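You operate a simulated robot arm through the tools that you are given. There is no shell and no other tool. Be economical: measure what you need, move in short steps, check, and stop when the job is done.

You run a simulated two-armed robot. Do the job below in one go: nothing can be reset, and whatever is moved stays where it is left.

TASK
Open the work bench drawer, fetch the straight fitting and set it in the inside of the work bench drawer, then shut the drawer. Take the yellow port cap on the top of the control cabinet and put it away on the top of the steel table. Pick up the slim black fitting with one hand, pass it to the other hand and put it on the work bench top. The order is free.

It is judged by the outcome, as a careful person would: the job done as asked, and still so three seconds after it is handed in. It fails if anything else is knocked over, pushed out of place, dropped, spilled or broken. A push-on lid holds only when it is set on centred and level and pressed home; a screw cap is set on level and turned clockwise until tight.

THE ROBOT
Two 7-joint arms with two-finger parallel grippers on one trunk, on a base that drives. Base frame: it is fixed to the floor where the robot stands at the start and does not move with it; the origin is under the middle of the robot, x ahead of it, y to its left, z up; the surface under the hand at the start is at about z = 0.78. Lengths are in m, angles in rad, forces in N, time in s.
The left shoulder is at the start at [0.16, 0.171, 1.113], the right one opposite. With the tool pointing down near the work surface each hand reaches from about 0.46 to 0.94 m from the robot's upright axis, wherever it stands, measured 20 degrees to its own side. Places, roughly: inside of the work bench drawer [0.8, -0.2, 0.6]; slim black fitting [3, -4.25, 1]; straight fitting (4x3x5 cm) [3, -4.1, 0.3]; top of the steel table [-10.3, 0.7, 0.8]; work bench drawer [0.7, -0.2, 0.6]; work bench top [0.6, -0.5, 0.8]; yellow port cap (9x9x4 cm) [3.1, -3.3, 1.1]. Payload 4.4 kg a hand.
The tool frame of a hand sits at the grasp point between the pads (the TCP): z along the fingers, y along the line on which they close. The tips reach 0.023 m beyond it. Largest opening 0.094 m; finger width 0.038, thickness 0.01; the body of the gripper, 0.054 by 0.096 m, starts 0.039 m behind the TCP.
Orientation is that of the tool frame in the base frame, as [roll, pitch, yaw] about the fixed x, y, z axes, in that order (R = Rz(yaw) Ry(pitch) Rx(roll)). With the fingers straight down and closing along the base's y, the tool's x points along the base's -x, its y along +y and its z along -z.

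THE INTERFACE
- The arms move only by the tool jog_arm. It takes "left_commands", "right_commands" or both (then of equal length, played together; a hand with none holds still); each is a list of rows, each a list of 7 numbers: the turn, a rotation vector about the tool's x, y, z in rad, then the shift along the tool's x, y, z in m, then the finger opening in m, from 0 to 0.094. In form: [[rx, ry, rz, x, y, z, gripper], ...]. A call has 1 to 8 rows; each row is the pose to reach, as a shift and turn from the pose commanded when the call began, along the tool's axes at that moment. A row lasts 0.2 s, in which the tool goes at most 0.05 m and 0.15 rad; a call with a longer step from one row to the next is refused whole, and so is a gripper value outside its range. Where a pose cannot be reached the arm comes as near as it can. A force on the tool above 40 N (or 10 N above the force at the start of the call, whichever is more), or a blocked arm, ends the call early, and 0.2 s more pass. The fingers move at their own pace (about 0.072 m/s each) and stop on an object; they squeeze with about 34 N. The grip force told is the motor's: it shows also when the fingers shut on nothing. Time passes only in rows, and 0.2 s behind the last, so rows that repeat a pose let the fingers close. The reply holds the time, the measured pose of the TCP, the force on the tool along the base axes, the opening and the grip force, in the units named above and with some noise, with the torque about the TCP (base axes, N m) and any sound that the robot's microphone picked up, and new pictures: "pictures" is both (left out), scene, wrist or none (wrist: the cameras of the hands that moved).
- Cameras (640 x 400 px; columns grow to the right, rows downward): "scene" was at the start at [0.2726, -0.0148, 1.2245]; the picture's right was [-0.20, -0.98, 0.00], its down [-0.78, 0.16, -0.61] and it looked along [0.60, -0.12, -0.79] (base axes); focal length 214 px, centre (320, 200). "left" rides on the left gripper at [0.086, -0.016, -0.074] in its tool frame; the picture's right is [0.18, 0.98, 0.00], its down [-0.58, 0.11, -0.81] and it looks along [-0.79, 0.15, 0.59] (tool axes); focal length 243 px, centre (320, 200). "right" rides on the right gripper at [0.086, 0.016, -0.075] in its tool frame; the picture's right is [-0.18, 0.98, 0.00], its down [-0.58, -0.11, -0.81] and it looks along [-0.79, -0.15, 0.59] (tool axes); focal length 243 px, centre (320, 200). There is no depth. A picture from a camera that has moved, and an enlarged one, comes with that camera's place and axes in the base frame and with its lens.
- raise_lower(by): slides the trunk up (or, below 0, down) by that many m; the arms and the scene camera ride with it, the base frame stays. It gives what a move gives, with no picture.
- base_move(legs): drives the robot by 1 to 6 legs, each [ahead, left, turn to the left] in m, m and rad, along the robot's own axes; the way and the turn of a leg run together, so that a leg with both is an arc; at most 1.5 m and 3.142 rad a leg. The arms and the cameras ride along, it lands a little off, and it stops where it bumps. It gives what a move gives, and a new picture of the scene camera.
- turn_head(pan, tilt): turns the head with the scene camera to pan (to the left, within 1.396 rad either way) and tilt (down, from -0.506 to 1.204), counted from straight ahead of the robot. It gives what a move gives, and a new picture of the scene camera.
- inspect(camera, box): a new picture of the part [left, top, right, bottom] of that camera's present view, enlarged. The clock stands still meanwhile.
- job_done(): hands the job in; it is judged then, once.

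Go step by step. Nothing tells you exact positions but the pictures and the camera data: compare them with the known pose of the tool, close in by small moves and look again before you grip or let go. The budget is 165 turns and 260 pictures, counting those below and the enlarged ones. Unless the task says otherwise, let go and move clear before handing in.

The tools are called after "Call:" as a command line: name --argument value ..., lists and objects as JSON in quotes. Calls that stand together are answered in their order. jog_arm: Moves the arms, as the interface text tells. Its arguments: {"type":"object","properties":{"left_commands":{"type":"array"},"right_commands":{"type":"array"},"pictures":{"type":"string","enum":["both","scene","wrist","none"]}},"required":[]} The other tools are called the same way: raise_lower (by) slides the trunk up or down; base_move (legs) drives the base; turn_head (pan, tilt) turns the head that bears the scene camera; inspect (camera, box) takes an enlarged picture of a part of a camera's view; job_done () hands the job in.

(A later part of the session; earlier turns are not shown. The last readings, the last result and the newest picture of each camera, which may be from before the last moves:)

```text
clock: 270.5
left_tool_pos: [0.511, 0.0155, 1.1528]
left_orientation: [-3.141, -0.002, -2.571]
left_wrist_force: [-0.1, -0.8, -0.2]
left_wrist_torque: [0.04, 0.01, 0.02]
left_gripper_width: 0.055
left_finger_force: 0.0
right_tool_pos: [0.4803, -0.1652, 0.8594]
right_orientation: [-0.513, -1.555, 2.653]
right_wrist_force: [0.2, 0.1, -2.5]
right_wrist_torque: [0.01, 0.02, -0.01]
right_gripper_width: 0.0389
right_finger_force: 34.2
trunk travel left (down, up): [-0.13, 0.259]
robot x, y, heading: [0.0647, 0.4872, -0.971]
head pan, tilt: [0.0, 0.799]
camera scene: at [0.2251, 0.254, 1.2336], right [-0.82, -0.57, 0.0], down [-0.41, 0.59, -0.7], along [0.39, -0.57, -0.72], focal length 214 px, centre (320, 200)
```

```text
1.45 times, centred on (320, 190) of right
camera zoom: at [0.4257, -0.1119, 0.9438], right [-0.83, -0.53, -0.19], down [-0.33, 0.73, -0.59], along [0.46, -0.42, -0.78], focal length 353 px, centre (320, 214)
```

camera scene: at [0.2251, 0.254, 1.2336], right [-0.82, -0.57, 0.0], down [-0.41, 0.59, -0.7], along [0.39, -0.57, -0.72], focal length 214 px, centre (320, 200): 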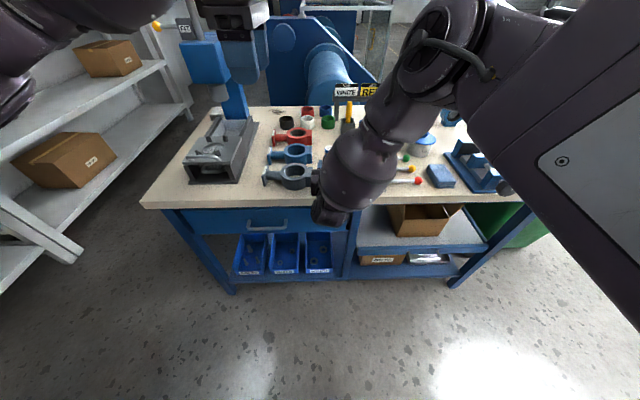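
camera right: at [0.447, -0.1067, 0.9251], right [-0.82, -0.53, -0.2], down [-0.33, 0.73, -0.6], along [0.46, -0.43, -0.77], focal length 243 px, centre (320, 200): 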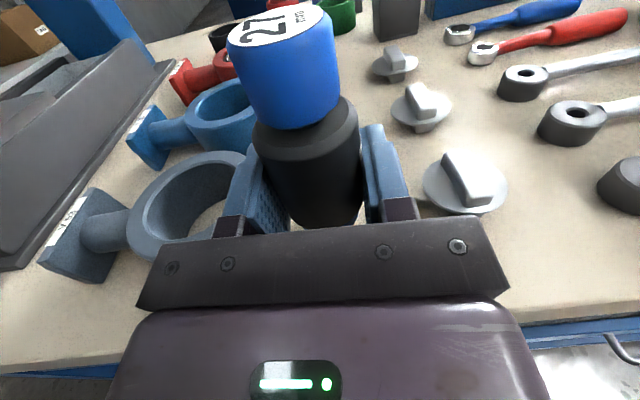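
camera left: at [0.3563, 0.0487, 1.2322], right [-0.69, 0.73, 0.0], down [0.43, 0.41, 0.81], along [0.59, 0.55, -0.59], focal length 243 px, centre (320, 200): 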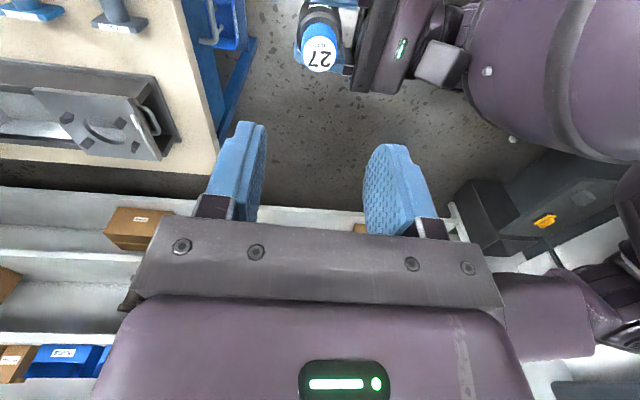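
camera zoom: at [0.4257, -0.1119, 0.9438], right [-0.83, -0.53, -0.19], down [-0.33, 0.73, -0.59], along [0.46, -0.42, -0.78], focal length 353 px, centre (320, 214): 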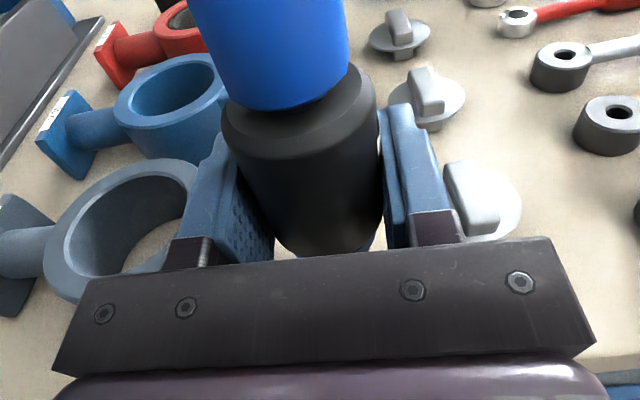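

Now there's clearance on both sides. I lower again.

Call:
jog_arm --right_commands '[[0, 0, 0, -0.012, 0, 0.0, 0.0], [0, 0, 0, -0.022, 0, 0.0, 0.0], [0, 0, 0, -0.028, 0, 0.0, 0.0], [0, 0, 0, -0.034, 0, 0.0, 0.0], [0, 0, 0, -0.039, 0, 0.0, 0.0], [0, 0, 0, -0.044, 0, 0.0, 0.0]]' --pictures "wrist"

```text
clock: 271.9
left_tool_pos: [0.5091, 0.016, 1.157]
left_orientation: [-3.139, -0.001, -2.573]
left_wrist_force: [-0.3, 0.5, 0.1]
left_wrist_torque: [0.01, 0.01, 0.01]
left_gripper_width: 0.0549
left_finger_force: 0.1
right_tool_pos: [0.482, -0.1655, 0.8197]
right_orientation: [-0.393, -1.551, 2.527]
right_wrist_force: [-1.7, -0.1, 10.4]
right_wrist_torque: [0.0, 0.23, 0.02]
right_gripper_width: 0.0391
right_finger_force: 33.7
trunk travel left (down, up): [-0.13, 0.259]
robot x, y, heading: [0.0656, 0.4862, -0.971]
head pan, tilt: [0.0, 0.799]
camera right: at [0.4272, -0.111, 0.9041], right [-0.83, -0.53, -0.19], down [-0.33, 0.73, -0.6], along [0.46, -0.43, -0.78], focal length 243 px, centre (320, 200)
```

right: 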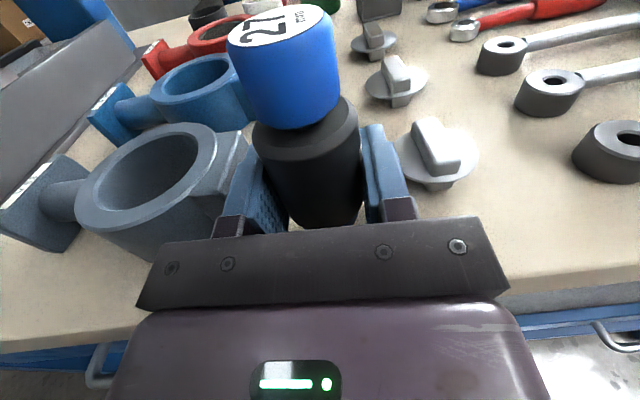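

Contact at z 0.820, exactly as expected for the base on the bench. I open the fingers slightly and look.

Call:
jog_arm --right_commands '[[0, 0, 0, 0, 0, 0, 0.041], [0, 0, 0, 0, 0, 0, 0.044], [0, 0, 0, 0, 0, 0, 0.048], [0, 0, 0, 0, 0, 0, 0.05], [0, 0, 0, 0, 0, 0, 0.05]]' --pictures "wrist"

```text
clock: 273.1
left_tool_pos: [0.5102, 0.0159, 1.1541]
left_orientation: [-3.142, -0.002, -2.572]
left_wrist_force: [-0.3, -0.3, 0.2]
left_wrist_torque: [0.0, -0.01, -0.02]
left_gripper_width: 0.0551
left_finger_force: 0.1
right_tool_pos: [0.4814, -0.1649, 0.8154]
right_orientation: [-0.537, -1.554, 2.671]
right_wrist_force: [0.1, -0.3, -0.2]
right_wrist_torque: [0.02, -0.03, -0.02]
right_gripper_width: 0.0499
right_finger_force: 0.1
trunk travel left (down, up): [-0.13, 0.259]
robot x, y, heading: [0.0645, 0.4836, -0.969]
head pan, tilt: [0.0, 0.799]
camera right: at [0.4276, -0.1109, 0.9007], right [-0.83, -0.53, -0.19], down [-0.33, 0.74, -0.59], along [0.45, -0.43, -0.78], focal length 243 px, centre (320, 200)
```

right: 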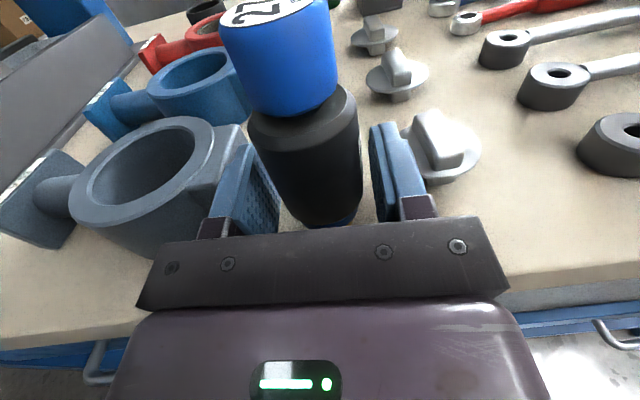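

The piece stands on its own, upright. I withdraw the hand straight back, then back the base off.

Call:
jog_arm --right_commands '[[0, 0, 0, 0.001, 0, -0.015, 0.05], [0, 0, 0, 0.002, 0, -0.03, 0.05], [0, 0, 0, 0.004, 0, -0.05, 0.05], [0, 0, 0, 0.008, 0, -0.07, 0.05]]' --pictures "none"

Call:
base_move --legs '[[-0.2, 0, 0]]'

Call:
inspect --camera "right" --box '[0, 0, 640, 400]'

```text
clock: 274.1
left_tool_pos: [0.5116, 0.0164, 1.1536]
left_orientation: [3.141, 0.0, -2.571]
left_wrist_force: [-0.6, -0.1, 0.1]
left_wrist_torque: [0.04, -0.04, -0.02]
left_gripper_width: 0.0552
left_finger_force: 0.1
right_tool_pos: [0.4449, -0.1062, 0.8227]
right_orientation: [-0.46, -1.554, 2.601]
right_wrist_force: [-0.5, 0.3, 0.6]
right_wrist_torque: [-0.02, 0.02, 0.03]
right_gripper_width: 0.0497
right_finger_force: 0.0
trunk travel left (down, up): [-0.13, 0.259]
robot x, y, heading: [0.0658, 0.4856, -0.969]
head pan, tilt: [0.0, 0.799]
```

```text
clock: 275.7
left_tool_pos: [0.399, 0.1789, 1.1541]
left_orientation: [-3.141, -0.003, -2.572]
left_wrist_force: [0.0, 0.4, -0.2]
left_wrist_torque: [0.0, 0.02, -0.01]
left_gripper_width: 0.0549
left_finger_force: 0.1
right_tool_pos: [0.3332, 0.055, 0.8213]
right_orientation: [-0.478, -1.552, 2.618]
right_wrist_force: [0.1, 1.5, 0.5]
right_wrist_torque: [0.03, -0.01, -0.01]
right_gripper_width: 0.05
right_finger_force: 0.0
trunk travel left (down, up): [-0.13, 0.259]
robot x, y, heading: [-0.0449, 0.6464, -0.97]
head pan, tilt: [0.0, 0.799]
camera scene: at [0.1134, 0.4177, 1.2337], right [-0.82, -0.57, 0.0], down [-0.41, 0.59, -0.7], along [0.4, -0.57, -0.72], focal length 214 px, centre (320, 200)
```

scene: 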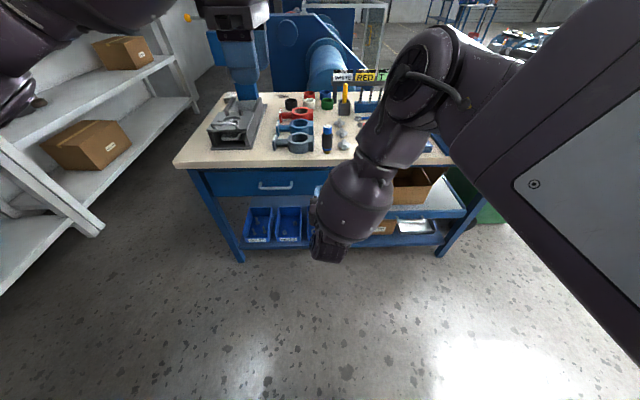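

```text
1.00 times, centred on (320, 200) of right (not enlarged: the box is as wide or as high as the picture)
camera zoom: at [0.2774, 0.1105, 0.9068], right [-0.83, -0.53, -0.19], down [-0.33, 0.73, -0.59], along [0.46, -0.42, -0.78], focal length 243 px, centre (320, 200)
```

zoom: 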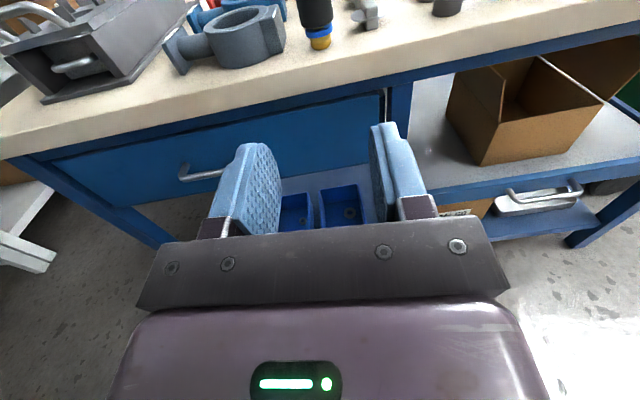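

The slim fitting stands on the bench top, nothing else disturbed. Now the yellow cap: I raise the trunk and fold both hands to point down for the drive.

Call:
raise_lower --by 0.2

Call:
jog_arm --right_commands '[[0, -0.14, 0, 0, 0, -0.02, 0.05], [0, -0.28, 0, 0, 0, -0.04, 0.05], [0, -0.42, 0, 0, 0, -0.06, 0.05], [0, -0.56, 0, 0, 0, -0.08, 0.05], [0, -0.7, 0, 0, 0, -0.1, 0.05], [0, -0.84, 0, 0, 0, -0.12, 0.05], [0, -0.98, 0, 0, 0, -0.14, 0.05], [0, -1.12, 0, 0, 0, -0.16, 0.05]]' --left_commands '[[0, 0, 0.15, 0, 0, 0, 0.07], [0, 0, 0.3, 0, 0, 0, 0.094], [0, 0, 0.45, 0, 0, 0, 0.094], [0, 0, 0.6, 0, 0, 0, 0.094], [0, 0, 0.75, 0, 0, 0, 0.094], [0, 0, 0.9, 0, 0, 0, 0.094], [0, 0, 1.05, 0, 0, 0, 0.094], [0, 0, 1.2, 0, 0, 0, 0.094]]' --pictures "none"

Call:
jog_arm --right_commands '[[0, -0.14, 0, 0, 0, 0, 0.05], [0, -0.28, 0, 0, 0, 0, 0.05], [0, -0.42, 0, 0, 0, 0, 0.05]]' --left_commands '[[0, 0, 0.13, 0, 0, 0, 0.094], [0, 0, 0.26, 0, 0, 0, 0.094], [0, 0, 0.37, 0, 0, 0, 0.094]]' --pictures "scene"

```text
clock: 277.8
left_tool_pos: [0.3988, 0.1783, 1.354]
left_orientation: [-3.142, -0.001, -2.57]
left_wrist_force: [0.7, 0.1, 1.2]
left_wrist_torque: [0.01, -0.02, -0.02]
left_gripper_width: 0.0552
left_finger_force: 0.1
right_tool_pos: [0.3325, 0.0558, 1.0211]
right_orientation: [-0.509, -1.556, 2.65]
right_wrist_force: [-0.1, -0.5, -0.7]
right_wrist_torque: [-0.03, 0.0, 0.01]
right_gripper_width: 0.05
right_finger_force: 0.1
trunk travel left (down, up): [-0.33, 0.059]
robot x, y, heading: [-0.0446, 0.6524, -0.969]
head pan, tilt: [0.0, 0.799]
```

```text
clock: 279.6
left_tool_pos: [0.3982, 0.1784, 1.3548]
left_orientation: [-3.139, -0.003, 2.51]
left_wrist_force: [-0.4, -0.9, 1.0]
left_wrist_torque: [-0.02, 0.02, 0.01]
left_gripper_width: 0.094
left_finger_force: 0.0
right_tool_pos: [0.2464, 0.1902, 1.0195]
right_orientation: [-3.133, -0.465, -1.006]
right_wrist_force: [0.2, 0.4, 0.1]
right_wrist_torque: [-0.01, -0.02, 0.0]
right_gripper_width: 0.0499
right_finger_force: 0.2
trunk travel left (down, up): [-0.33, 0.059]
robot x, y, heading: [-0.0472, 0.6472, -0.966]
head pan, tilt: [0.0, 0.799]
```

```text
clock: 280.4
left_tool_pos: [0.3994, 0.1784, 1.3531]
left_orientation: [-3.141, -0.001, 2.141]
left_wrist_force: [0.4, 0.3, -0.3]
left_wrist_torque: [-0.03, -0.02, 0.03]
left_gripper_width: 0.0941
left_finger_force: 0.0
right_tool_pos: [0.2471, 0.1918, 1.0185]
right_orientation: [-3.131, -0.043, -1.001]
right_wrist_force: [-0.4, 0.0, 0.3]
right_wrist_torque: [0.01, 0.0, 0.03]
right_gripper_width: 0.0499
right_finger_force: 0.0
trunk travel left (down, up): [-0.33, 0.059]
robot x, y, heading: [-0.0432, 0.6489, -0.971]
head pan, tilt: [0.0, 0.799]
camera scene: at [0.034, 0.5331, 1.4522], right [-0.82, -0.57, 0.0], down [-0.41, 0.59, -0.7], along [0.4, -0.57, -0.72], focal length 214 px, centre (320, 200)
```

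scene: 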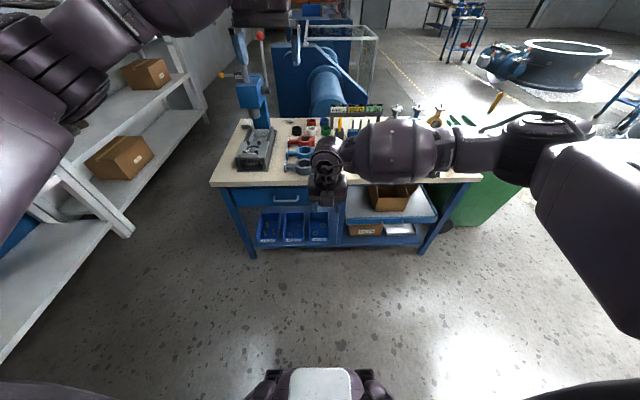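

Both hands point down. I shift the right hand to its side and start the drive: turn right, slip left into the corridor, and go out past the bin.

Call:
jog_arm --right_commands '[[0, 0.04, 0, 0, 0.04, -0.03, 0.05], [0, 0.04, 0, 0, 0.08, -0.06, 0.05], [0, 0.04, 0, 0, 0.12, -0.09, 0.05], [0, 0.04, 0, 0, 0.16, -0.12, 0.05], [0, 0.04, 0, 0, 0.2, -0.14, 0.05]]' --pictures "none"

Call:
base_move --legs '[[0, 0, -1.57], [0.3, 0.25, 0], [0.45, 0.22, 0], [1.25, 0, 0]]'

```text
clock: 281.6
left_tool_pos: [0.3969, 0.1783, 1.3556]
left_orientation: [-3.14, 0.0, 2.14]
left_wrist_force: [0.4, -0.2, -0.2]
left_wrist_torque: [0.02, 0.02, 0.04]
left_gripper_width: 0.0938
left_finger_force: 0.1
right_tool_pos: [0.0714, 0.0879, 1.1577]
right_orientation: [-3.133, -0.085, -1.002]
right_wrist_force: [-0.5, -0.2, 0.4]
right_wrist_torque: [-0.01, -0.01, 0.0]
right_gripper_width: 0.05
right_finger_force: 0.0
trunk travel left (down, up): [-0.33, 0.059]
robot x, y, heading: [-0.0453, 0.6501, -0.969]
head pan, tilt: [0.0, 0.799]
```

```text
clock: 296.8
left_tool_pos: [-1.9148, -1.3099, 1.3541]
left_orientation: [-3.141, 0.0, 0.559]
left_wrist_force: [0.2, 0.3, -0.9]
left_wrist_torque: [0.0, 0.02, 0.01]
left_gripper_width: 0.0939
left_finger_force: 0.0
right_tool_pos: [-2.0027, -0.9848, 1.1565]
right_orientation: [-3.134, -0.086, -2.585]
right_wrist_force: [0.4, 0.7, 0.0]
right_wrist_torque: [-0.02, -0.02, -0.01]
right_gripper_width: 0.0499
right_finger_force: 0.1
trunk travel left (down, up): [-0.33, 0.059]
robot x, y, heading: [-1.4427, -0.8727, -2.55]
head pan, tilt: [0.0, 0.799]
camera scene: at [-1.5559, -0.949, 1.4522], right [-0.56, 0.83, 0.0], down [0.6, 0.4, -0.7], along [-0.58, -0.39, -0.72], focal length 214 px, centre (320, 200)
```

scene: 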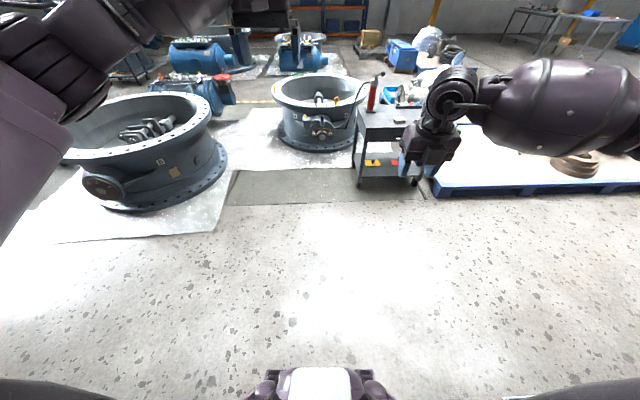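

I turn along the aisle and drive toward the far side of the cabinet.

Call:
base_move --legs '[[0, 0, 1.585], [1.4, 0.15, 0], [1.4, 0.1, 0], [1.4, 0.1, 0], [1.4, 0, 0]]'

Call:
turn_head --pan 0.5 --tilt 0.45

```text
clock: 327.4
left_tool_pos: [2.4668, -5.745, 1.3536]
left_orientation: [-3.141, 0.001, 2.137]
left_wrist_force: [0.5, 0.6, 0.6]
left_wrist_torque: [-0.03, 0.0, 0.03]
left_gripper_width: 0.094
left_finger_force: 0.1
right_tool_pos: [2.1418, -5.8342, 1.1571]
right_orientation: [-3.134, -0.086, -1.008]
right_wrist_force: [-0.3, 0.0, -0.5]
right_wrist_torque: [-0.01, 0.01, 0.0]
right_gripper_width: 0.05
right_finger_force: 0.0
trunk travel left (down, up): [-0.33, 0.059]
robot x, y, heading: [2.0252, -5.2751, -0.969]
head pan, tilt: [0.0, 0.799]
camera scene: at [2.1039, -5.3884, 1.4522], right [-0.83, -0.56, 0.0], down [-0.4, 0.59, -0.7], along [0.39, -0.58, -0.72], focal length 214 px, centre (320, 200)
```

scene: 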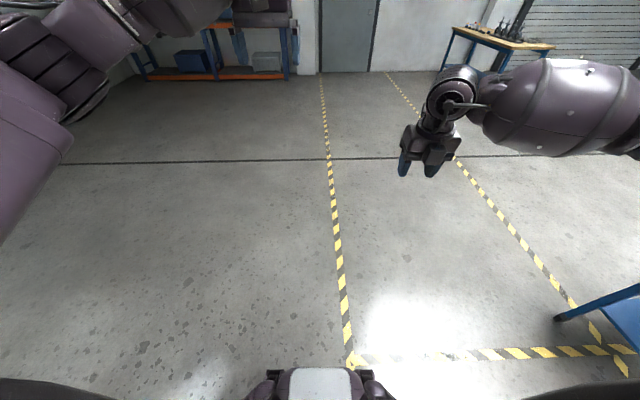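

```text
clock: 328.3
left_tool_pos: [2.4675, -5.7444, 1.3556]
left_orientation: [-3.14, 0.0, 2.138]
left_wrist_force: [-0.2, 0.2, -0.2]
left_wrist_torque: [0.01, 0.0, 0.03]
left_gripper_width: 0.0942
left_finger_force: 0.1
right_tool_pos: [2.1421, -5.8337, 1.1561]
right_orientation: [-3.131, -0.087, -1.007]
right_wrist_force: [-0.6, -0.8, 0.9]
right_wrist_torque: [0.0, -0.01, -0.01]
right_gripper_width: 0.0502
right_finger_force: 0.1
trunk travel left (down, up): [-0.33, 0.059]
robot x, y, heading: [2.0204, -5.273, -0.968]
head pan, tilt: [0.499, 0.45]
camera scene: at [2.1401, -5.3636, 1.4826], right [-0.46, -0.89, 0.0], down [-0.39, 0.2, -0.9], along [0.8, -0.41, -0.44], focal length 214 px, centre (320, 200)
```

scene: 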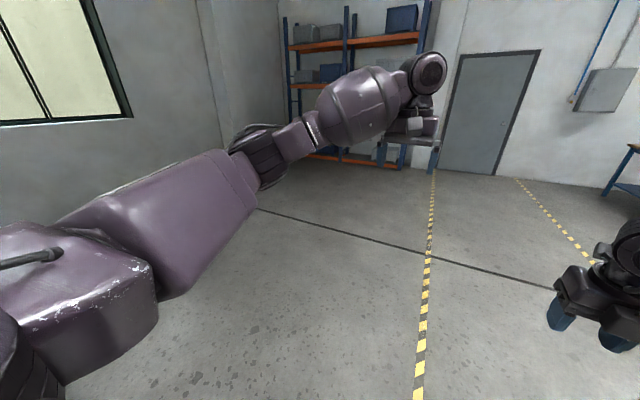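

Open floor all around. I go past the stand, turn left, and drive in behind it.

Call:
base_move --legs '[[0.7, 0, 0], [0, 0, 1.57], [1.3, 0, 0], [1.3, 0, 0]]'

Call:
turn_head --pan 1.1 --tilt 0.45

```text
clock: 348.4
left_tool_pos: [5.058, -3.9209, 1.3531]
left_orientation: [-3.14, -0.001, -2.574]
left_wrist_force: [-0.2, -0.6, 0.8]
left_wrist_torque: [0.03, -0.04, 0.02]
left_gripper_width: 0.0941
left_finger_force: 0.0
right_tool_pos: [5.1482, -4.2457, 1.1576]
right_orientation: [-3.133, -0.085, 0.567]
right_wrist_force: [-0.2, 0.0, -0.3]
right_wrist_torque: [0.0, -0.01, -0.01]
right_gripper_width: 0.0498
right_finger_force: 0.0
trunk travel left (down, up): [-0.33, 0.059]
robot x, y, heading: [4.5873, -4.3627, 0.599]
head pan, tilt: [0.499, 0.45]
camera scene: at [4.6774, -4.2487, 1.4826], right [0.89, -0.45, 0.0], down [-0.2, -0.39, -0.9], along [0.41, 0.8, -0.44], focal length 214 px, centre (320, 200)
```

scene: 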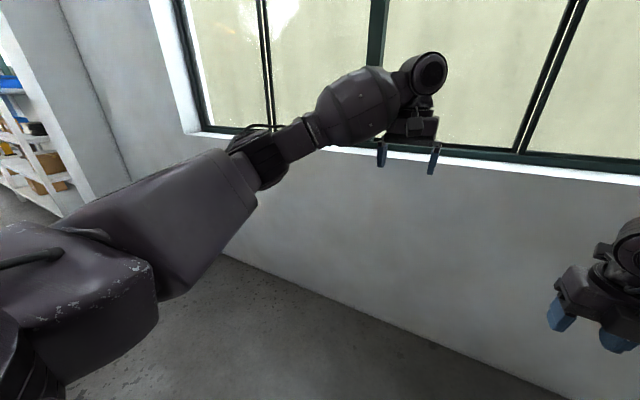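

```text
clock: 349.4
left_tool_pos: [5.056, -3.9209, 1.3538]
left_orientation: [-3.141, 0.0, -2.572]
left_wrist_force: [-0.4, -0.3, -0.4]
left_wrist_torque: [0.0, 0.05, 0.0]
left_gripper_width: 0.0942
left_finger_force: 0.0
right_tool_pos: [5.1477, -4.2461, 1.1569]
right_orientation: [-3.133, -0.085, 0.566]
right_wrist_force: [0.2, -0.1, -0.1]
right_wrist_torque: [-0.01, 0.02, 0.01]
right_gripper_width: 0.05
right_finger_force: 0.2
trunk travel left (down, up): [-0.33, 0.059]
robot x, y, heading: [4.5828, -4.3629, 0.602]
head pan, tilt: [1.1, 0.45]
camera scene: at [4.6238, -4.2395, 1.4826], right [0.99, 0.13, 0.0], down [0.06, -0.43, -0.9], along [-0.11, 0.89, -0.44], focal length 214 px, centre (320, 200)
```

scene: 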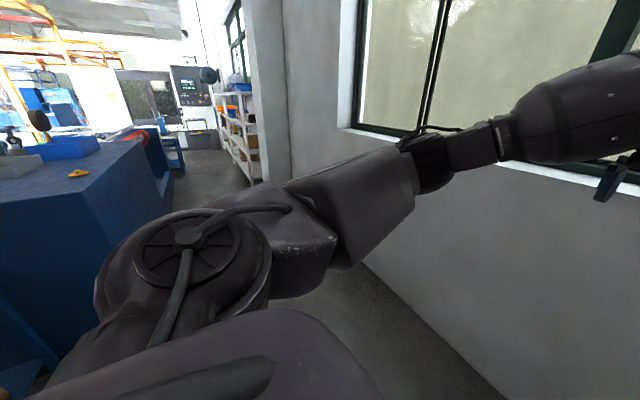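

The cap is visible on the back of the cabinet top; there is a 1.4 m lane behind it. I turn left and drive into the lane.

Call:
base_move --legs '[[0, 0, 1.57], [0.9, -0.08, 0], [0.87, -0.07, 0]]'

Call:
turn_head --pan 0.6 --tilt 0.5

```text
clock: 362.2
left_tool_pos: [3.2606, -2.3371, 1.353]
left_orientation: [-3.14, -0.001, -1.007]
left_wrist_force: [-0.5, -0.2, 0.6]
left_wrist_torque: [-0.02, 0.04, 0.0]
left_gripper_width: 0.0939
left_finger_force: 0.0
right_tool_pos: [3.5869, -2.2471, 1.1575]
right_orientation: [-3.134, -0.086, 2.134]
right_wrist_force: [0.2, -0.3, 0.2]
right_wrist_torque: [-0.01, 0.01, -0.02]
right_gripper_width: 0.0501
right_finger_force: 0.1
trunk travel left (down, up): [-0.33, 0.059]
robot x, y, heading: [3.7006, -2.8079, 2.167]
head pan, tilt: [1.1, 0.45]
camera scene: at [3.5803, -2.7715, 1.4826], right [-0.13, 0.99, 0.0], down [0.43, 0.05, -0.9], along [-0.89, -0.11, -0.44], focal length 214 px, centre (320, 200)
```

scene: 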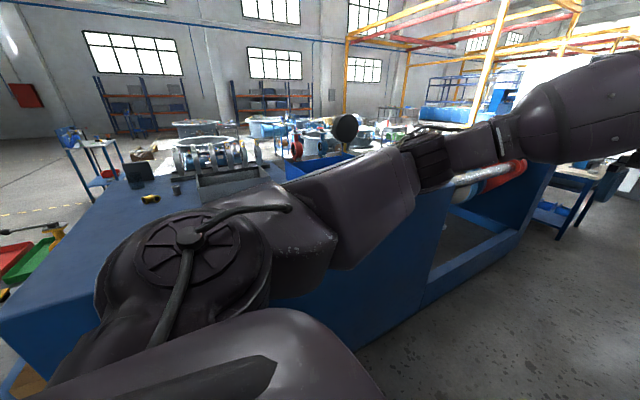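

```text
clock: 363.1
left_tool_pos: [3.2625, -2.3366, 1.3546]
left_orientation: [-3.14, -0.002, -1.005]
left_wrist_force: [0.8, 0.4, -0.4]
left_wrist_torque: [0.01, 0.0, 0.02]
left_gripper_width: 0.094
left_finger_force: 0.1
right_tool_pos: [3.588, -2.2482, 1.1563]
right_orientation: [-3.134, -0.086, 2.135]
right_wrist_force: [-0.3, 0.1, 0.1]
right_wrist_torque: [-0.01, 0.03, 0.0]
right_gripper_width: 0.0501
right_finger_force: 0.0
trunk travel left (down, up): [-0.33, 0.059]
robot x, y, heading: [3.7024, -2.8069, 2.17]
head pan, tilt: [0.6, 0.499]
camera scene: at [3.5868, -2.7271, 1.4782], right [0.36, 0.93, 0.0], down [0.45, -0.17, -0.88], along [-0.82, 0.32, -0.48], focal length 214 px, centre (320, 200)
```

scene: 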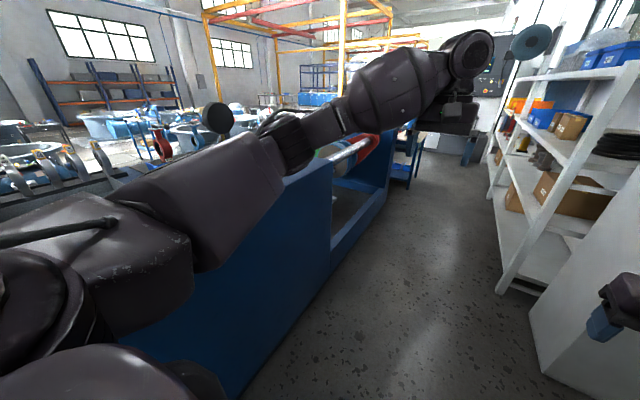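

I turn left to face the cabinet's back edge.

Call:
base_move --legs '[[0, 0, 1.57]]'

Call:
turn_head --pan 0.0 --tilt 0.7

```text
clock: 367.4
left_tool_pos: [3.2309, -3.2482, 1.354]
left_orientation: [-3.14, 0.0, 0.562]
left_wrist_force: [0.1, -0.1, 0.2]
left_wrist_torque: [-0.02, 0.01, 0.0]
left_gripper_width: 0.0939
left_finger_force: 0.1
right_tool_pos: [3.1422, -2.9235, 1.1563]
right_orientation: [-3.134, -0.085, -2.581]
right_wrist_force: [0.3, -0.2, -0.1]
right_wrist_torque: [0.02, 0.03, 0.01]
right_gripper_width: 0.05
right_finger_force: 0.0
trunk travel left (down, up): [-0.33, 0.059]
robot x, y, heading: [3.7034, -2.8072, -2.545]
head pan, tilt: [0.6, 0.499]
camera scene: at [3.6226, -2.9258, 1.4782], right [-0.93, 0.37, 0.0], down [0.18, 0.45, -0.88], along [-0.32, -0.82, -0.48], focal length 214 px, centre (320, 200)
```

scene: 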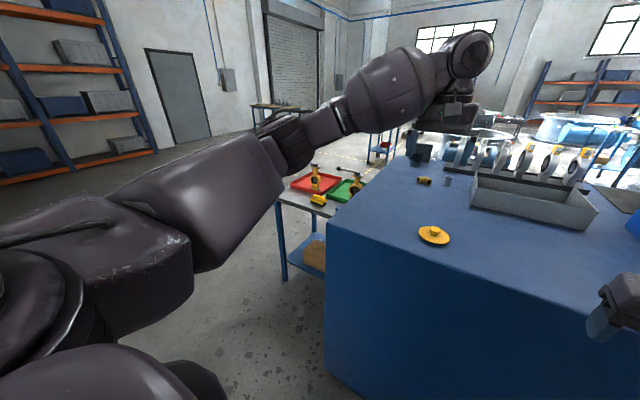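

```text
clock: 368.4
left_tool_pos: [3.2304, -3.2484, 1.354]
left_orientation: [-3.141, 0.0, 0.562]
left_wrist_force: [0.2, -0.7, 0.3]
left_wrist_torque: [-0.01, 0.01, -0.01]
left_gripper_width: 0.094
left_finger_force: 0.1
right_tool_pos: [3.1419, -2.9232, 1.1571]
right_orientation: [-3.135, -0.085, -2.58]
right_wrist_force: [0.0, 0.4, 0.0]
right_wrist_torque: [0.01, 0.01, 0.0]
right_gripper_width: 0.0501
right_finger_force: 0.0
trunk travel left (down, up): [-0.33, 0.059]
robot x, y, heading: [3.7025, -2.81, -2.551]
head pan, tilt: [0.0, 0.7]
camera scene: at [3.5857, -2.8886, 1.4605], right [-0.56, 0.83, 0.0], down [0.53, 0.36, -0.77], along [-0.63, -0.43, -0.64], focal length 214 px, centre (320, 200)
```

scene: 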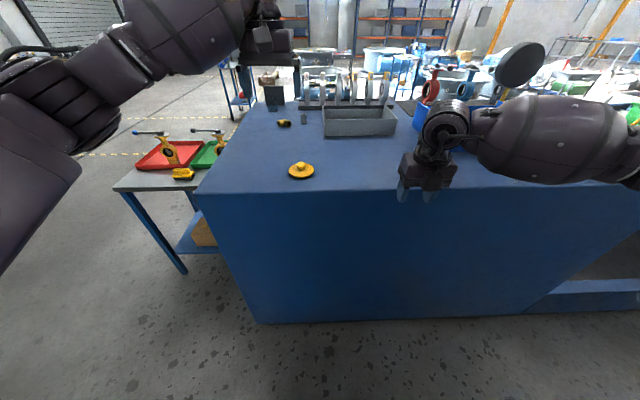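

The cap (disc with a knob) is just ahead. I bring the left hand above it for a closer look.

Call:
jog_arm --left_commands '[[0, 0, 0, -0.015, -0.009, 0.033, 0.094], [0, 0, 0, -0.03, -0.018, 0.066, 0.094], [0, 0, 0, -0.045, -0.027, 0.099, 0.094], [0, 0, 0, -0.055, -0.036, 0.13, 0.094]]' --pictures "both"

```text
clock: 369.4
left_tool_pos: [3.1643, -3.2473, 1.2244]
left_orientation: [-3.139, 0.0, 0.563]
left_wrist_force: [-0.6, -0.2, 0.8]
left_wrist_torque: [0.0, -0.02, -0.02]
left_gripper_width: 0.094
left_finger_force: 0.1
right_tool_pos: [3.142, -2.9234, 1.1566]
right_orientation: [-3.132, -0.086, -2.583]
right_wrist_force: [-0.2, 0.5, 0.2]
right_wrist_torque: [-0.02, -0.02, 0.0]
right_gripper_width: 0.0499
right_finger_force: 0.0
trunk travel left (down, up): [-0.33, 0.059]
robot x, y, heading: [3.7072, -2.8073, -2.553]
head pan, tilt: [0.0, 0.7]
camera scene: at [3.585, -2.8884, 1.4604], right [-0.56, 0.83, 0.0], down [0.53, 0.36, -0.76], along [-0.63, -0.43, -0.64], focal length 214 px, centre (320, 200)
camera left: at [3.2287, -3.1865, 1.2987], right [0.68, -0.73, 0.0], down [-0.43, -0.4, 0.81], along [-0.59, -0.55, -0.59], focal length 243 px, centre (320, 200)
```

scene: 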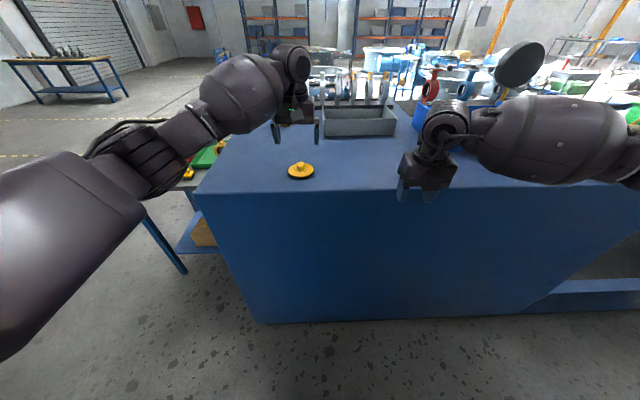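
left: 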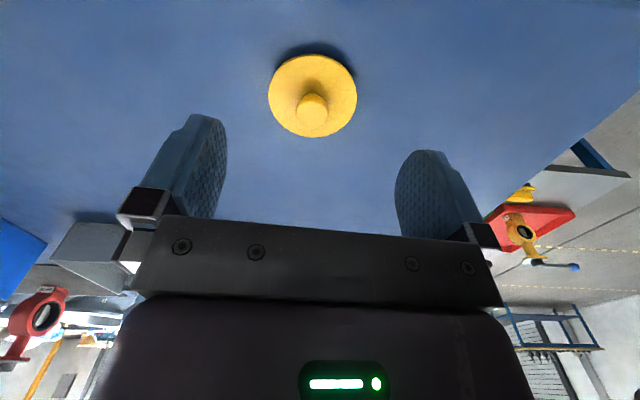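

The cap centre is at about (3.124, -3.277), its knob near z 1.08. I move over it and go down part-way to refine.

Call:
jog_arm --left_commands '[[0, 0, 0, -0.025, 0.001, 0.0, 0.094], [0, 0, 0, -0.051, 0.002, 0.03, 0.07], [0, 0, 0, -0.051, 0.002, 0.07, 0.06], [0, 0, 0, -0.051, 0.002, 0.09, 0.06]]' --pictures "both"

```text
clock: 370.4
left_tool_pos: [3.121, -3.2741, 1.1338]
left_orientation: [-3.14, 0.0, 0.561]
left_wrist_force: [0.5, 0.5, 0.2]
left_wrist_torque: [-0.01, -0.03, -0.02]
left_gripper_width: 0.0599
left_finger_force: 0.1
right_tool_pos: [3.1429, -2.9232, 1.1568]
right_orientation: [-3.132, -0.087, -2.583]
right_wrist_force: [-0.2, -0.7, -0.4]
right_wrist_torque: [0.01, -0.02, 0.01]
right_gripper_width: 0.05
right_finger_force: 0.0
trunk travel left (down, up): [-0.33, 0.059]
robot x, y, heading: [3.7037, -2.8061, -2.549]
head pan, tilt: [0.0, 0.7]
camera scene: at [3.5853, -2.8884, 1.4605], right [-0.56, 0.83, 0.0], down [0.53, 0.36, -0.76], along [-0.63, -0.43, -0.64], focal length 214 px, centre (320, 200)
camera left: at [3.1863, -3.2145, 1.2099], right [0.68, -0.73, 0.0], down [-0.43, -0.4, 0.81], along [-0.59, -0.55, -0.59], focal length 243 px, centre (320, 200)
```

scene: 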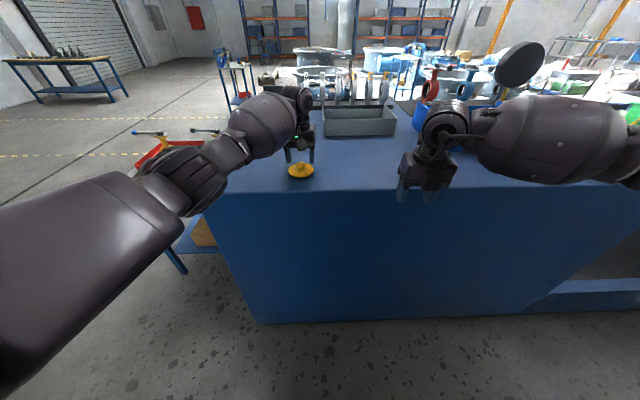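
left: 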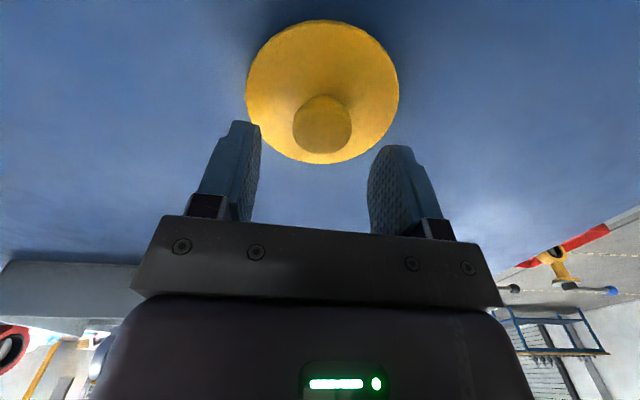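

The knob (3 cm wide, top at z 1.107) is 1 cm nearer to me. I correct, descend to z 1.103 and grip.

Call:
jog_arm --left_commands '[[0, 0, 0, 0.01, 0.001, 0.01, 0.06], [0, 0, 0, 0.01, 0.001, 0.031, 0.06], [0, 0, 0, 0.01, 0.001, 0.031, 0.03], [0, 0, 0, 0.01, 0.001, 0.031, 0.0], [0, 0, 0, 0.01, 0.001, 0.031, 0.0], [0, 0, 0, 0.01, 0.001, 0.031, 0.0]]' --pictures "wrist"

```text
clock: 371.1
left_tool_pos: [3.1281, -3.2715, 1.1138]
left_orientation: [-3.133, 0.018, 0.561]
left_wrist_force: [2.1, 3.0, 19.0]
left_wrist_torque: [0.12, -0.06, -0.02]
left_gripper_width: 0.0335
left_finger_force: 4.0
right_tool_pos: [3.144, -2.9228, 1.1568]
right_orientation: [-3.132, -0.088, -2.583]
right_wrist_force: [-0.7, 0.1, 0.1]
right_wrist_torque: [0.04, -0.05, 0.0]
right_gripper_width: 0.05
right_finger_force: 0.2
trunk travel left (down, up): [-0.33, 0.059]
robot x, y, heading: [3.7038, -2.8067, -2.546]
head pan, tilt: [0.0, 0.7]
stopped in row 3 (left hand): the force on the tool passed its limit at 59 N (the readings are from after the stop); the commanded pose is now the measured one
camera left: at [3.1944, -3.2101, 1.1887], right [0.68, -0.74, -0.01], down [-0.42, -0.4, 0.82], along [-0.6, -0.55, -0.58], focal length 243 px, centre (320, 200)
```

left: 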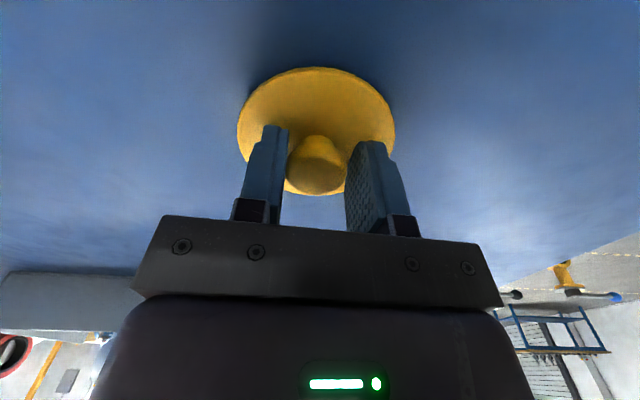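

The tips touched the cap's flange. I rise 4 mm and close on the knob.

Call:
jog_arm --left_commands '[[0, 0, 0, 0, 0, -0.003, 0.035], [0, 0, 0, 0, 0, -0.004, 0.03], [0, 0, 0, 0, 0, -0.004, 0.0], [0, 0, 0, 0, 0, -0.004, 0.0], [0, 0, 0, 0, 0, -0.004, 0.0]]' --pictures "wrist"

```text
clock: 372.3
left_tool_pos: [3.1293, -3.2717, 1.1157]
left_orientation: [-3.137, 0.011, 0.56]
left_wrist_force: [0.0, 2.2, 5.8]
left_wrist_torque: [0.06, 0.02, -0.02]
left_gripper_width: 0.0281
left_finger_force: 34.1
right_tool_pos: [3.1439, -2.9224, 1.1579]
right_orientation: [-3.133, -0.088, -2.582]
right_wrist_force: [0.3, -0.1, 0.2]
right_wrist_torque: [0.0, 0.05, -0.02]
right_gripper_width: 0.05
right_finger_force: 0.2
trunk travel left (down, up): [-0.33, 0.059]
robot x, y, heading: [3.7028, -2.8076, -2.551]
head pan, tilt: [0.0, 0.7]
camera left: at [3.1952, -3.2105, 1.1893], right [0.68, -0.73, -0.01], down [-0.42, -0.4, 0.81], along [-0.6, -0.55, -0.58], focal length 243 px, centre (320, 200)
```

left: 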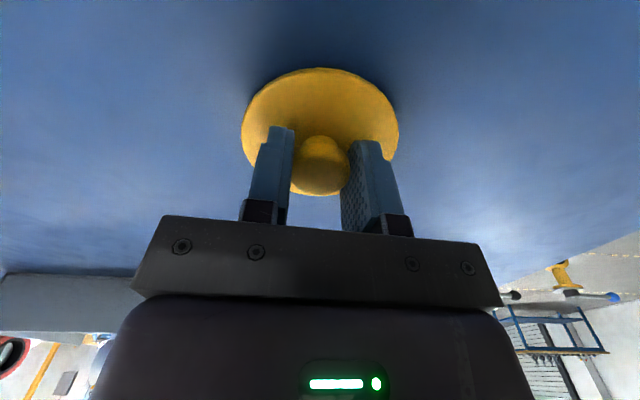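

Knob gripped (28 mm). I lift and check that the cap comes along.

Call:
jog_arm --left_commands '[[0, 0, 0, 0, 0, -0.01, 0.0], [0, 0, 0, 0, 0, -0.03, 0.0], [0, 0, 0, 0, 0, -0.07, 0.0], [0, 0, 0, 0.02, 0, -0.11, 0.0], [0, 0, 0, 0.05, 0, -0.15, 0.0], [0, 0, 0, 0.08, 0, -0.18, 0.0]]' --pictures "wrist"

```text
clock: 373.7
left_tool_pos: [3.2007, -3.2282, 1.2946]
left_orientation: [-3.137, 0.012, 0.559]
left_wrist_force: [0.2, 0.5, -0.4]
left_wrist_torque: [-0.04, -0.01, -0.01]
left_gripper_width: 0.0281
left_finger_force: 34.0
right_tool_pos: [3.1428, -2.9222, 1.1566]
right_orientation: [-3.132, -0.087, -2.582]
right_wrist_force: [-0.5, 0.5, -0.9]
right_wrist_torque: [-0.01, -0.02, 0.05]
right_gripper_width: 0.0498
right_finger_force: 0.1
trunk travel left (down, up): [-0.33, 0.059]
robot x, y, heading: [3.7007, -2.8092, -2.551]
head pan, tilt: [0.0, 0.7]
camera left: at [3.266, -3.167, 1.369], right [0.68, -0.73, -0.01], down [-0.42, -0.4, 0.81], along [-0.6, -0.55, -0.58], focal length 243 px, centre (320, 200)
```

left: 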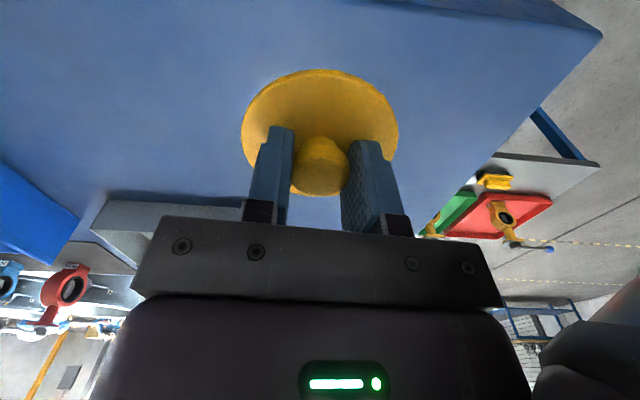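

The cap is held firmly. I leave by the same way: sidestep left past the cabinet, forward to the aisle, and turn right along it.

Call:
base_move --legs '[[0, 0.9, 0], [0, 0.85, 0], [1.45, 0, 0], [1.45, 0, 0], [0, 0, -1.57], [1.4, 0.05, 0]]'

```text
clock: 413.4
left_tool_pos: [1.0521, -4.2346, 1.2937]
left_orientation: [-3.135, 0.013, -1.023]
left_wrist_force: [-0.5, -0.4, 0.2]
left_wrist_torque: [-0.01, 0.0, -0.02]
left_gripper_width: 0.028
left_finger_force: 34.5
right_tool_pos: [1.3582, -4.1827, 1.1568]
right_orientation: [-3.135, -0.085, 2.117]
right_wrist_force: [0.6, -1.0, -0.9]
right_wrist_torque: [-0.02, 0.03, 0.02]
right_gripper_width: 0.0501
right_finger_force: 0.1
trunk travel left (down, up): [-0.33, 0.059]
robot x, y, heading: [1.467, -4.743, 2.154]
head pan, tilt: [0.0, 0.7]
camera scene: at [1.3867, -4.6255, 1.4604], right [0.84, 0.55, 0.0], down [0.35, -0.54, -0.76], along [-0.42, 0.64, -0.64], focal length 214 px, centre (320, 200)
```

scene: 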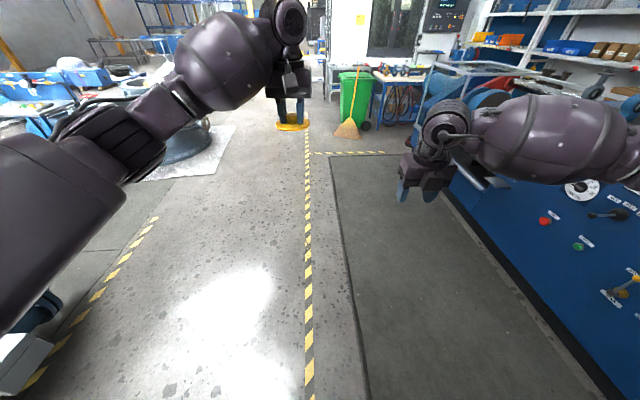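

I continue down the aisle to about the bin, then look for the way toward the steel table, far off in the -x direction.

Call:
base_move --legs '[[1.4, 0.08, 0], [1.4, 0.08, 0], [0.4, 0.05, 0]]'

Call:
turn_head --pan 0.5 --tilt 0.25

Call:
turn_head --pan 1.35 --tilt 0.25

```text
clock: 429.1
left_tool_pos: [-0.8729, -1.6559, 1.2932]
left_orientation: [-3.136, 0.011, -1.027]
left_wrist_force: [-0.1, -0.4, -1.3]
left_wrist_torque: [-0.05, -0.01, -0.01]
left_gripper_width: 0.028
left_finger_force: 34.1
right_tool_pos: [-0.5681, -1.6049, 1.1573]
right_orientation: [-3.135, -0.085, 2.113]
right_wrist_force: [0.2, -0.8, -0.6]
right_wrist_torque: [-0.03, 0.02, -0.03]
right_gripper_width: 0.0499
right_finger_force: 0.0
trunk travel left (down, up): [-0.33, 0.059]
robot x, y, heading: [-0.4595, -2.1716, 2.149]
head pan, tilt: [0.0, 0.7]
camera scene: at [-0.5407, -2.0483, 1.4604], right [0.84, 0.54, 0.0], down [0.35, -0.54, -0.76], along [-0.42, 0.64, -0.64], focal length 214 px, centre (320, 200)
```

scene: 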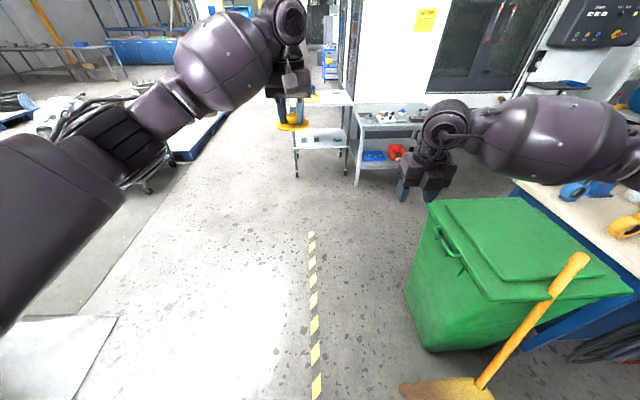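

```text
clock: 430.0
left_tool_pos: [-0.874, -1.6569, 1.294]
left_orientation: [-3.137, 0.012, -1.029]
left_wrist_force: [-0.8, 0.0, -1.1]
left_wrist_torque: [0.01, -0.01, 0.0]
left_gripper_width: 0.0281
left_finger_force: 34.2
right_tool_pos: [-0.5677, -1.6052, 1.1573]
right_orientation: [-3.132, -0.086, 2.111]
right_wrist_force: [-0.5, 0.0, -0.6]
right_wrist_torque: [0.0, 0.0, -0.01]
right_gripper_width: 0.05
right_finger_force: 0.0
trunk travel left (down, up): [-0.33, 0.059]
robot x, y, heading: [-0.4604, -2.1667, 2.147]
head pan, tilt: [0.499, 0.25]
camera scene: at [-0.5762, -2.0754, 1.5012], right [0.48, 0.88, 0.0], down [0.22, -0.12, -0.97], along [-0.85, 0.46, -0.25], focal length 214 px, centre (320, 200)
```

scene: 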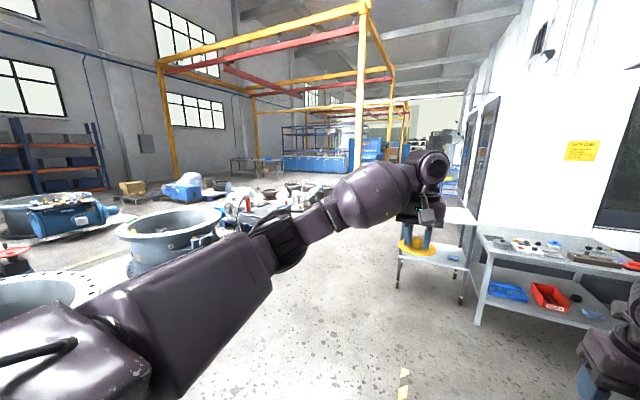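

```text
clock: 431.2
left_tool_pos: [-0.8741, -1.6577, 1.2944]
left_orientation: [-3.135, 0.011, -1.028]
left_wrist_force: [-0.6, 0.3, -1.1]
left_wrist_torque: [-0.02, 0.06, 0.01]
left_gripper_width: 0.0278
left_finger_force: 34.0
right_tool_pos: [-0.5684, -1.6057, 1.1577]
right_orientation: [-3.134, -0.086, 2.112]
right_wrist_force: [-0.4, -0.5, 0.0]
right_wrist_torque: [0.02, -0.01, -0.02]
right_gripper_width: 0.05
right_finger_force: 0.0
trunk travel left (down, up): [-0.33, 0.059]
robot x, y, heading: [-0.4653, -2.1687, 2.141]
head pan, tilt: [1.349, 0.25]
camera scene: at [-0.5817, -2.1523, 1.5013], right [-0.35, 0.94, 0.0], down [0.23, 0.09, -0.97], along [-0.91, -0.33, -0.25], focal length 214 px, centre (320, 200)
```

scene: 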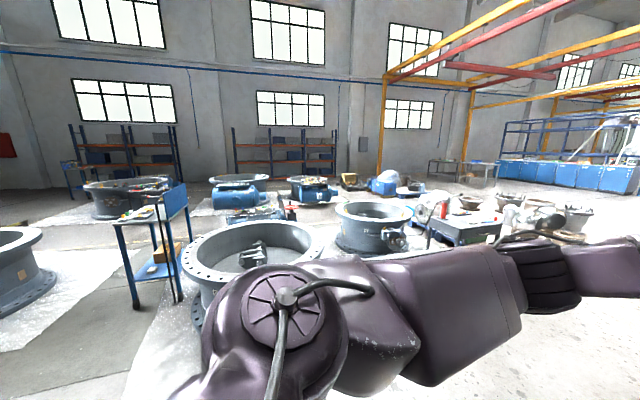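

The steel table must be the one far ahead-left, and there's a free lane between the blue pallet and the white table. I head through it.

Call:
base_move --legs '[[0, 0, 0.43], [1.35, 0, 0], [1.35, 0, 0]]'

Call:
turn_head --pan 0.2 --tilt 0.3

```text
clock: 445.6
left_tool_pos: [-3.3492, -0.4443, 1.2936]
left_orientation: [-3.138, 0.013, -0.584]
left_wrist_force: [0.1, -0.8, -0.2]
left_wrist_torque: [0.02, -0.04, 0.02]
left_gripper_width: 0.0279
left_finger_force: 33.8
right_tool_pos: [-3.0964, -0.2672, 1.157]
right_orientation: [-3.133, -0.085, 2.557]
right_wrist_force: [-0.7, -0.5, 0.4]
right_wrist_torque: [0.04, -0.04, -0.02]
right_gripper_width: 0.0504
right_finger_force: 0.0
trunk travel left (down, up): [-0.33, 0.059]
robot x, y, heading: [-2.758, -0.7324, 2.595]
head pan, tilt: [1.349, 0.25]
camera scene: at [-2.8735, -0.7668, 1.5013], right [-0.72, 0.7, 0.0], down [0.17, 0.18, -0.97], along [-0.68, -0.69, -0.25], focal length 214 px, centre (320, 200)
```

scene: 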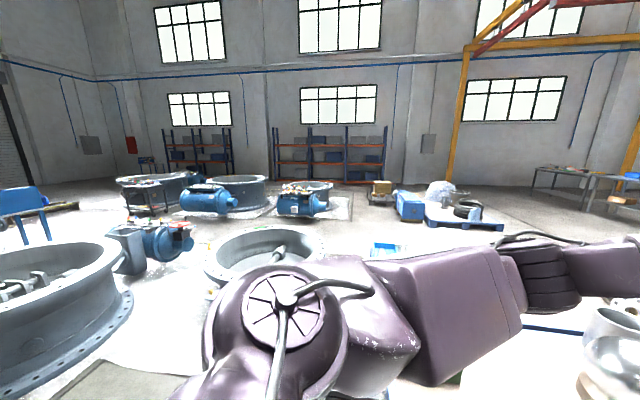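

```text
clock: 447.0
left_tool_pos: [-3.3504, -0.4442, 1.2937]
left_orientation: [-3.138, 0.012, -0.583]
left_wrist_force: [0.3, 0.8, -0.7]
left_wrist_torque: [-0.01, 0.01, 0.0]
left_gripper_width: 0.0281
left_finger_force: 33.4
right_tool_pos: [-3.0965, -0.2673, 1.1573]
right_orientation: [-3.132, -0.086, 2.557]
right_wrist_force: [0.0, -0.4, -0.5]
right_wrist_torque: [0.0, 0.0, -0.01]
right_gripper_width: 0.05
right_finger_force: 0.1
trunk travel left (down, up): [-0.33, 0.059]
robot x, y, heading: [-2.7596, -0.7298, 2.593]
head pan, tilt: [0.201, 0.3]
camera scene: at [-2.8959, -0.6681, 1.4966], right [0.34, 0.94, 0.0], down [0.28, -0.1, -0.96], along [-0.9, 0.33, -0.3], focal length 214 px, centre (320, 200)
```

scene: 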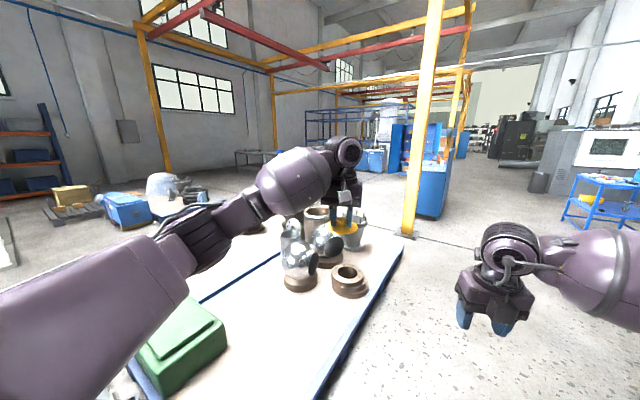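

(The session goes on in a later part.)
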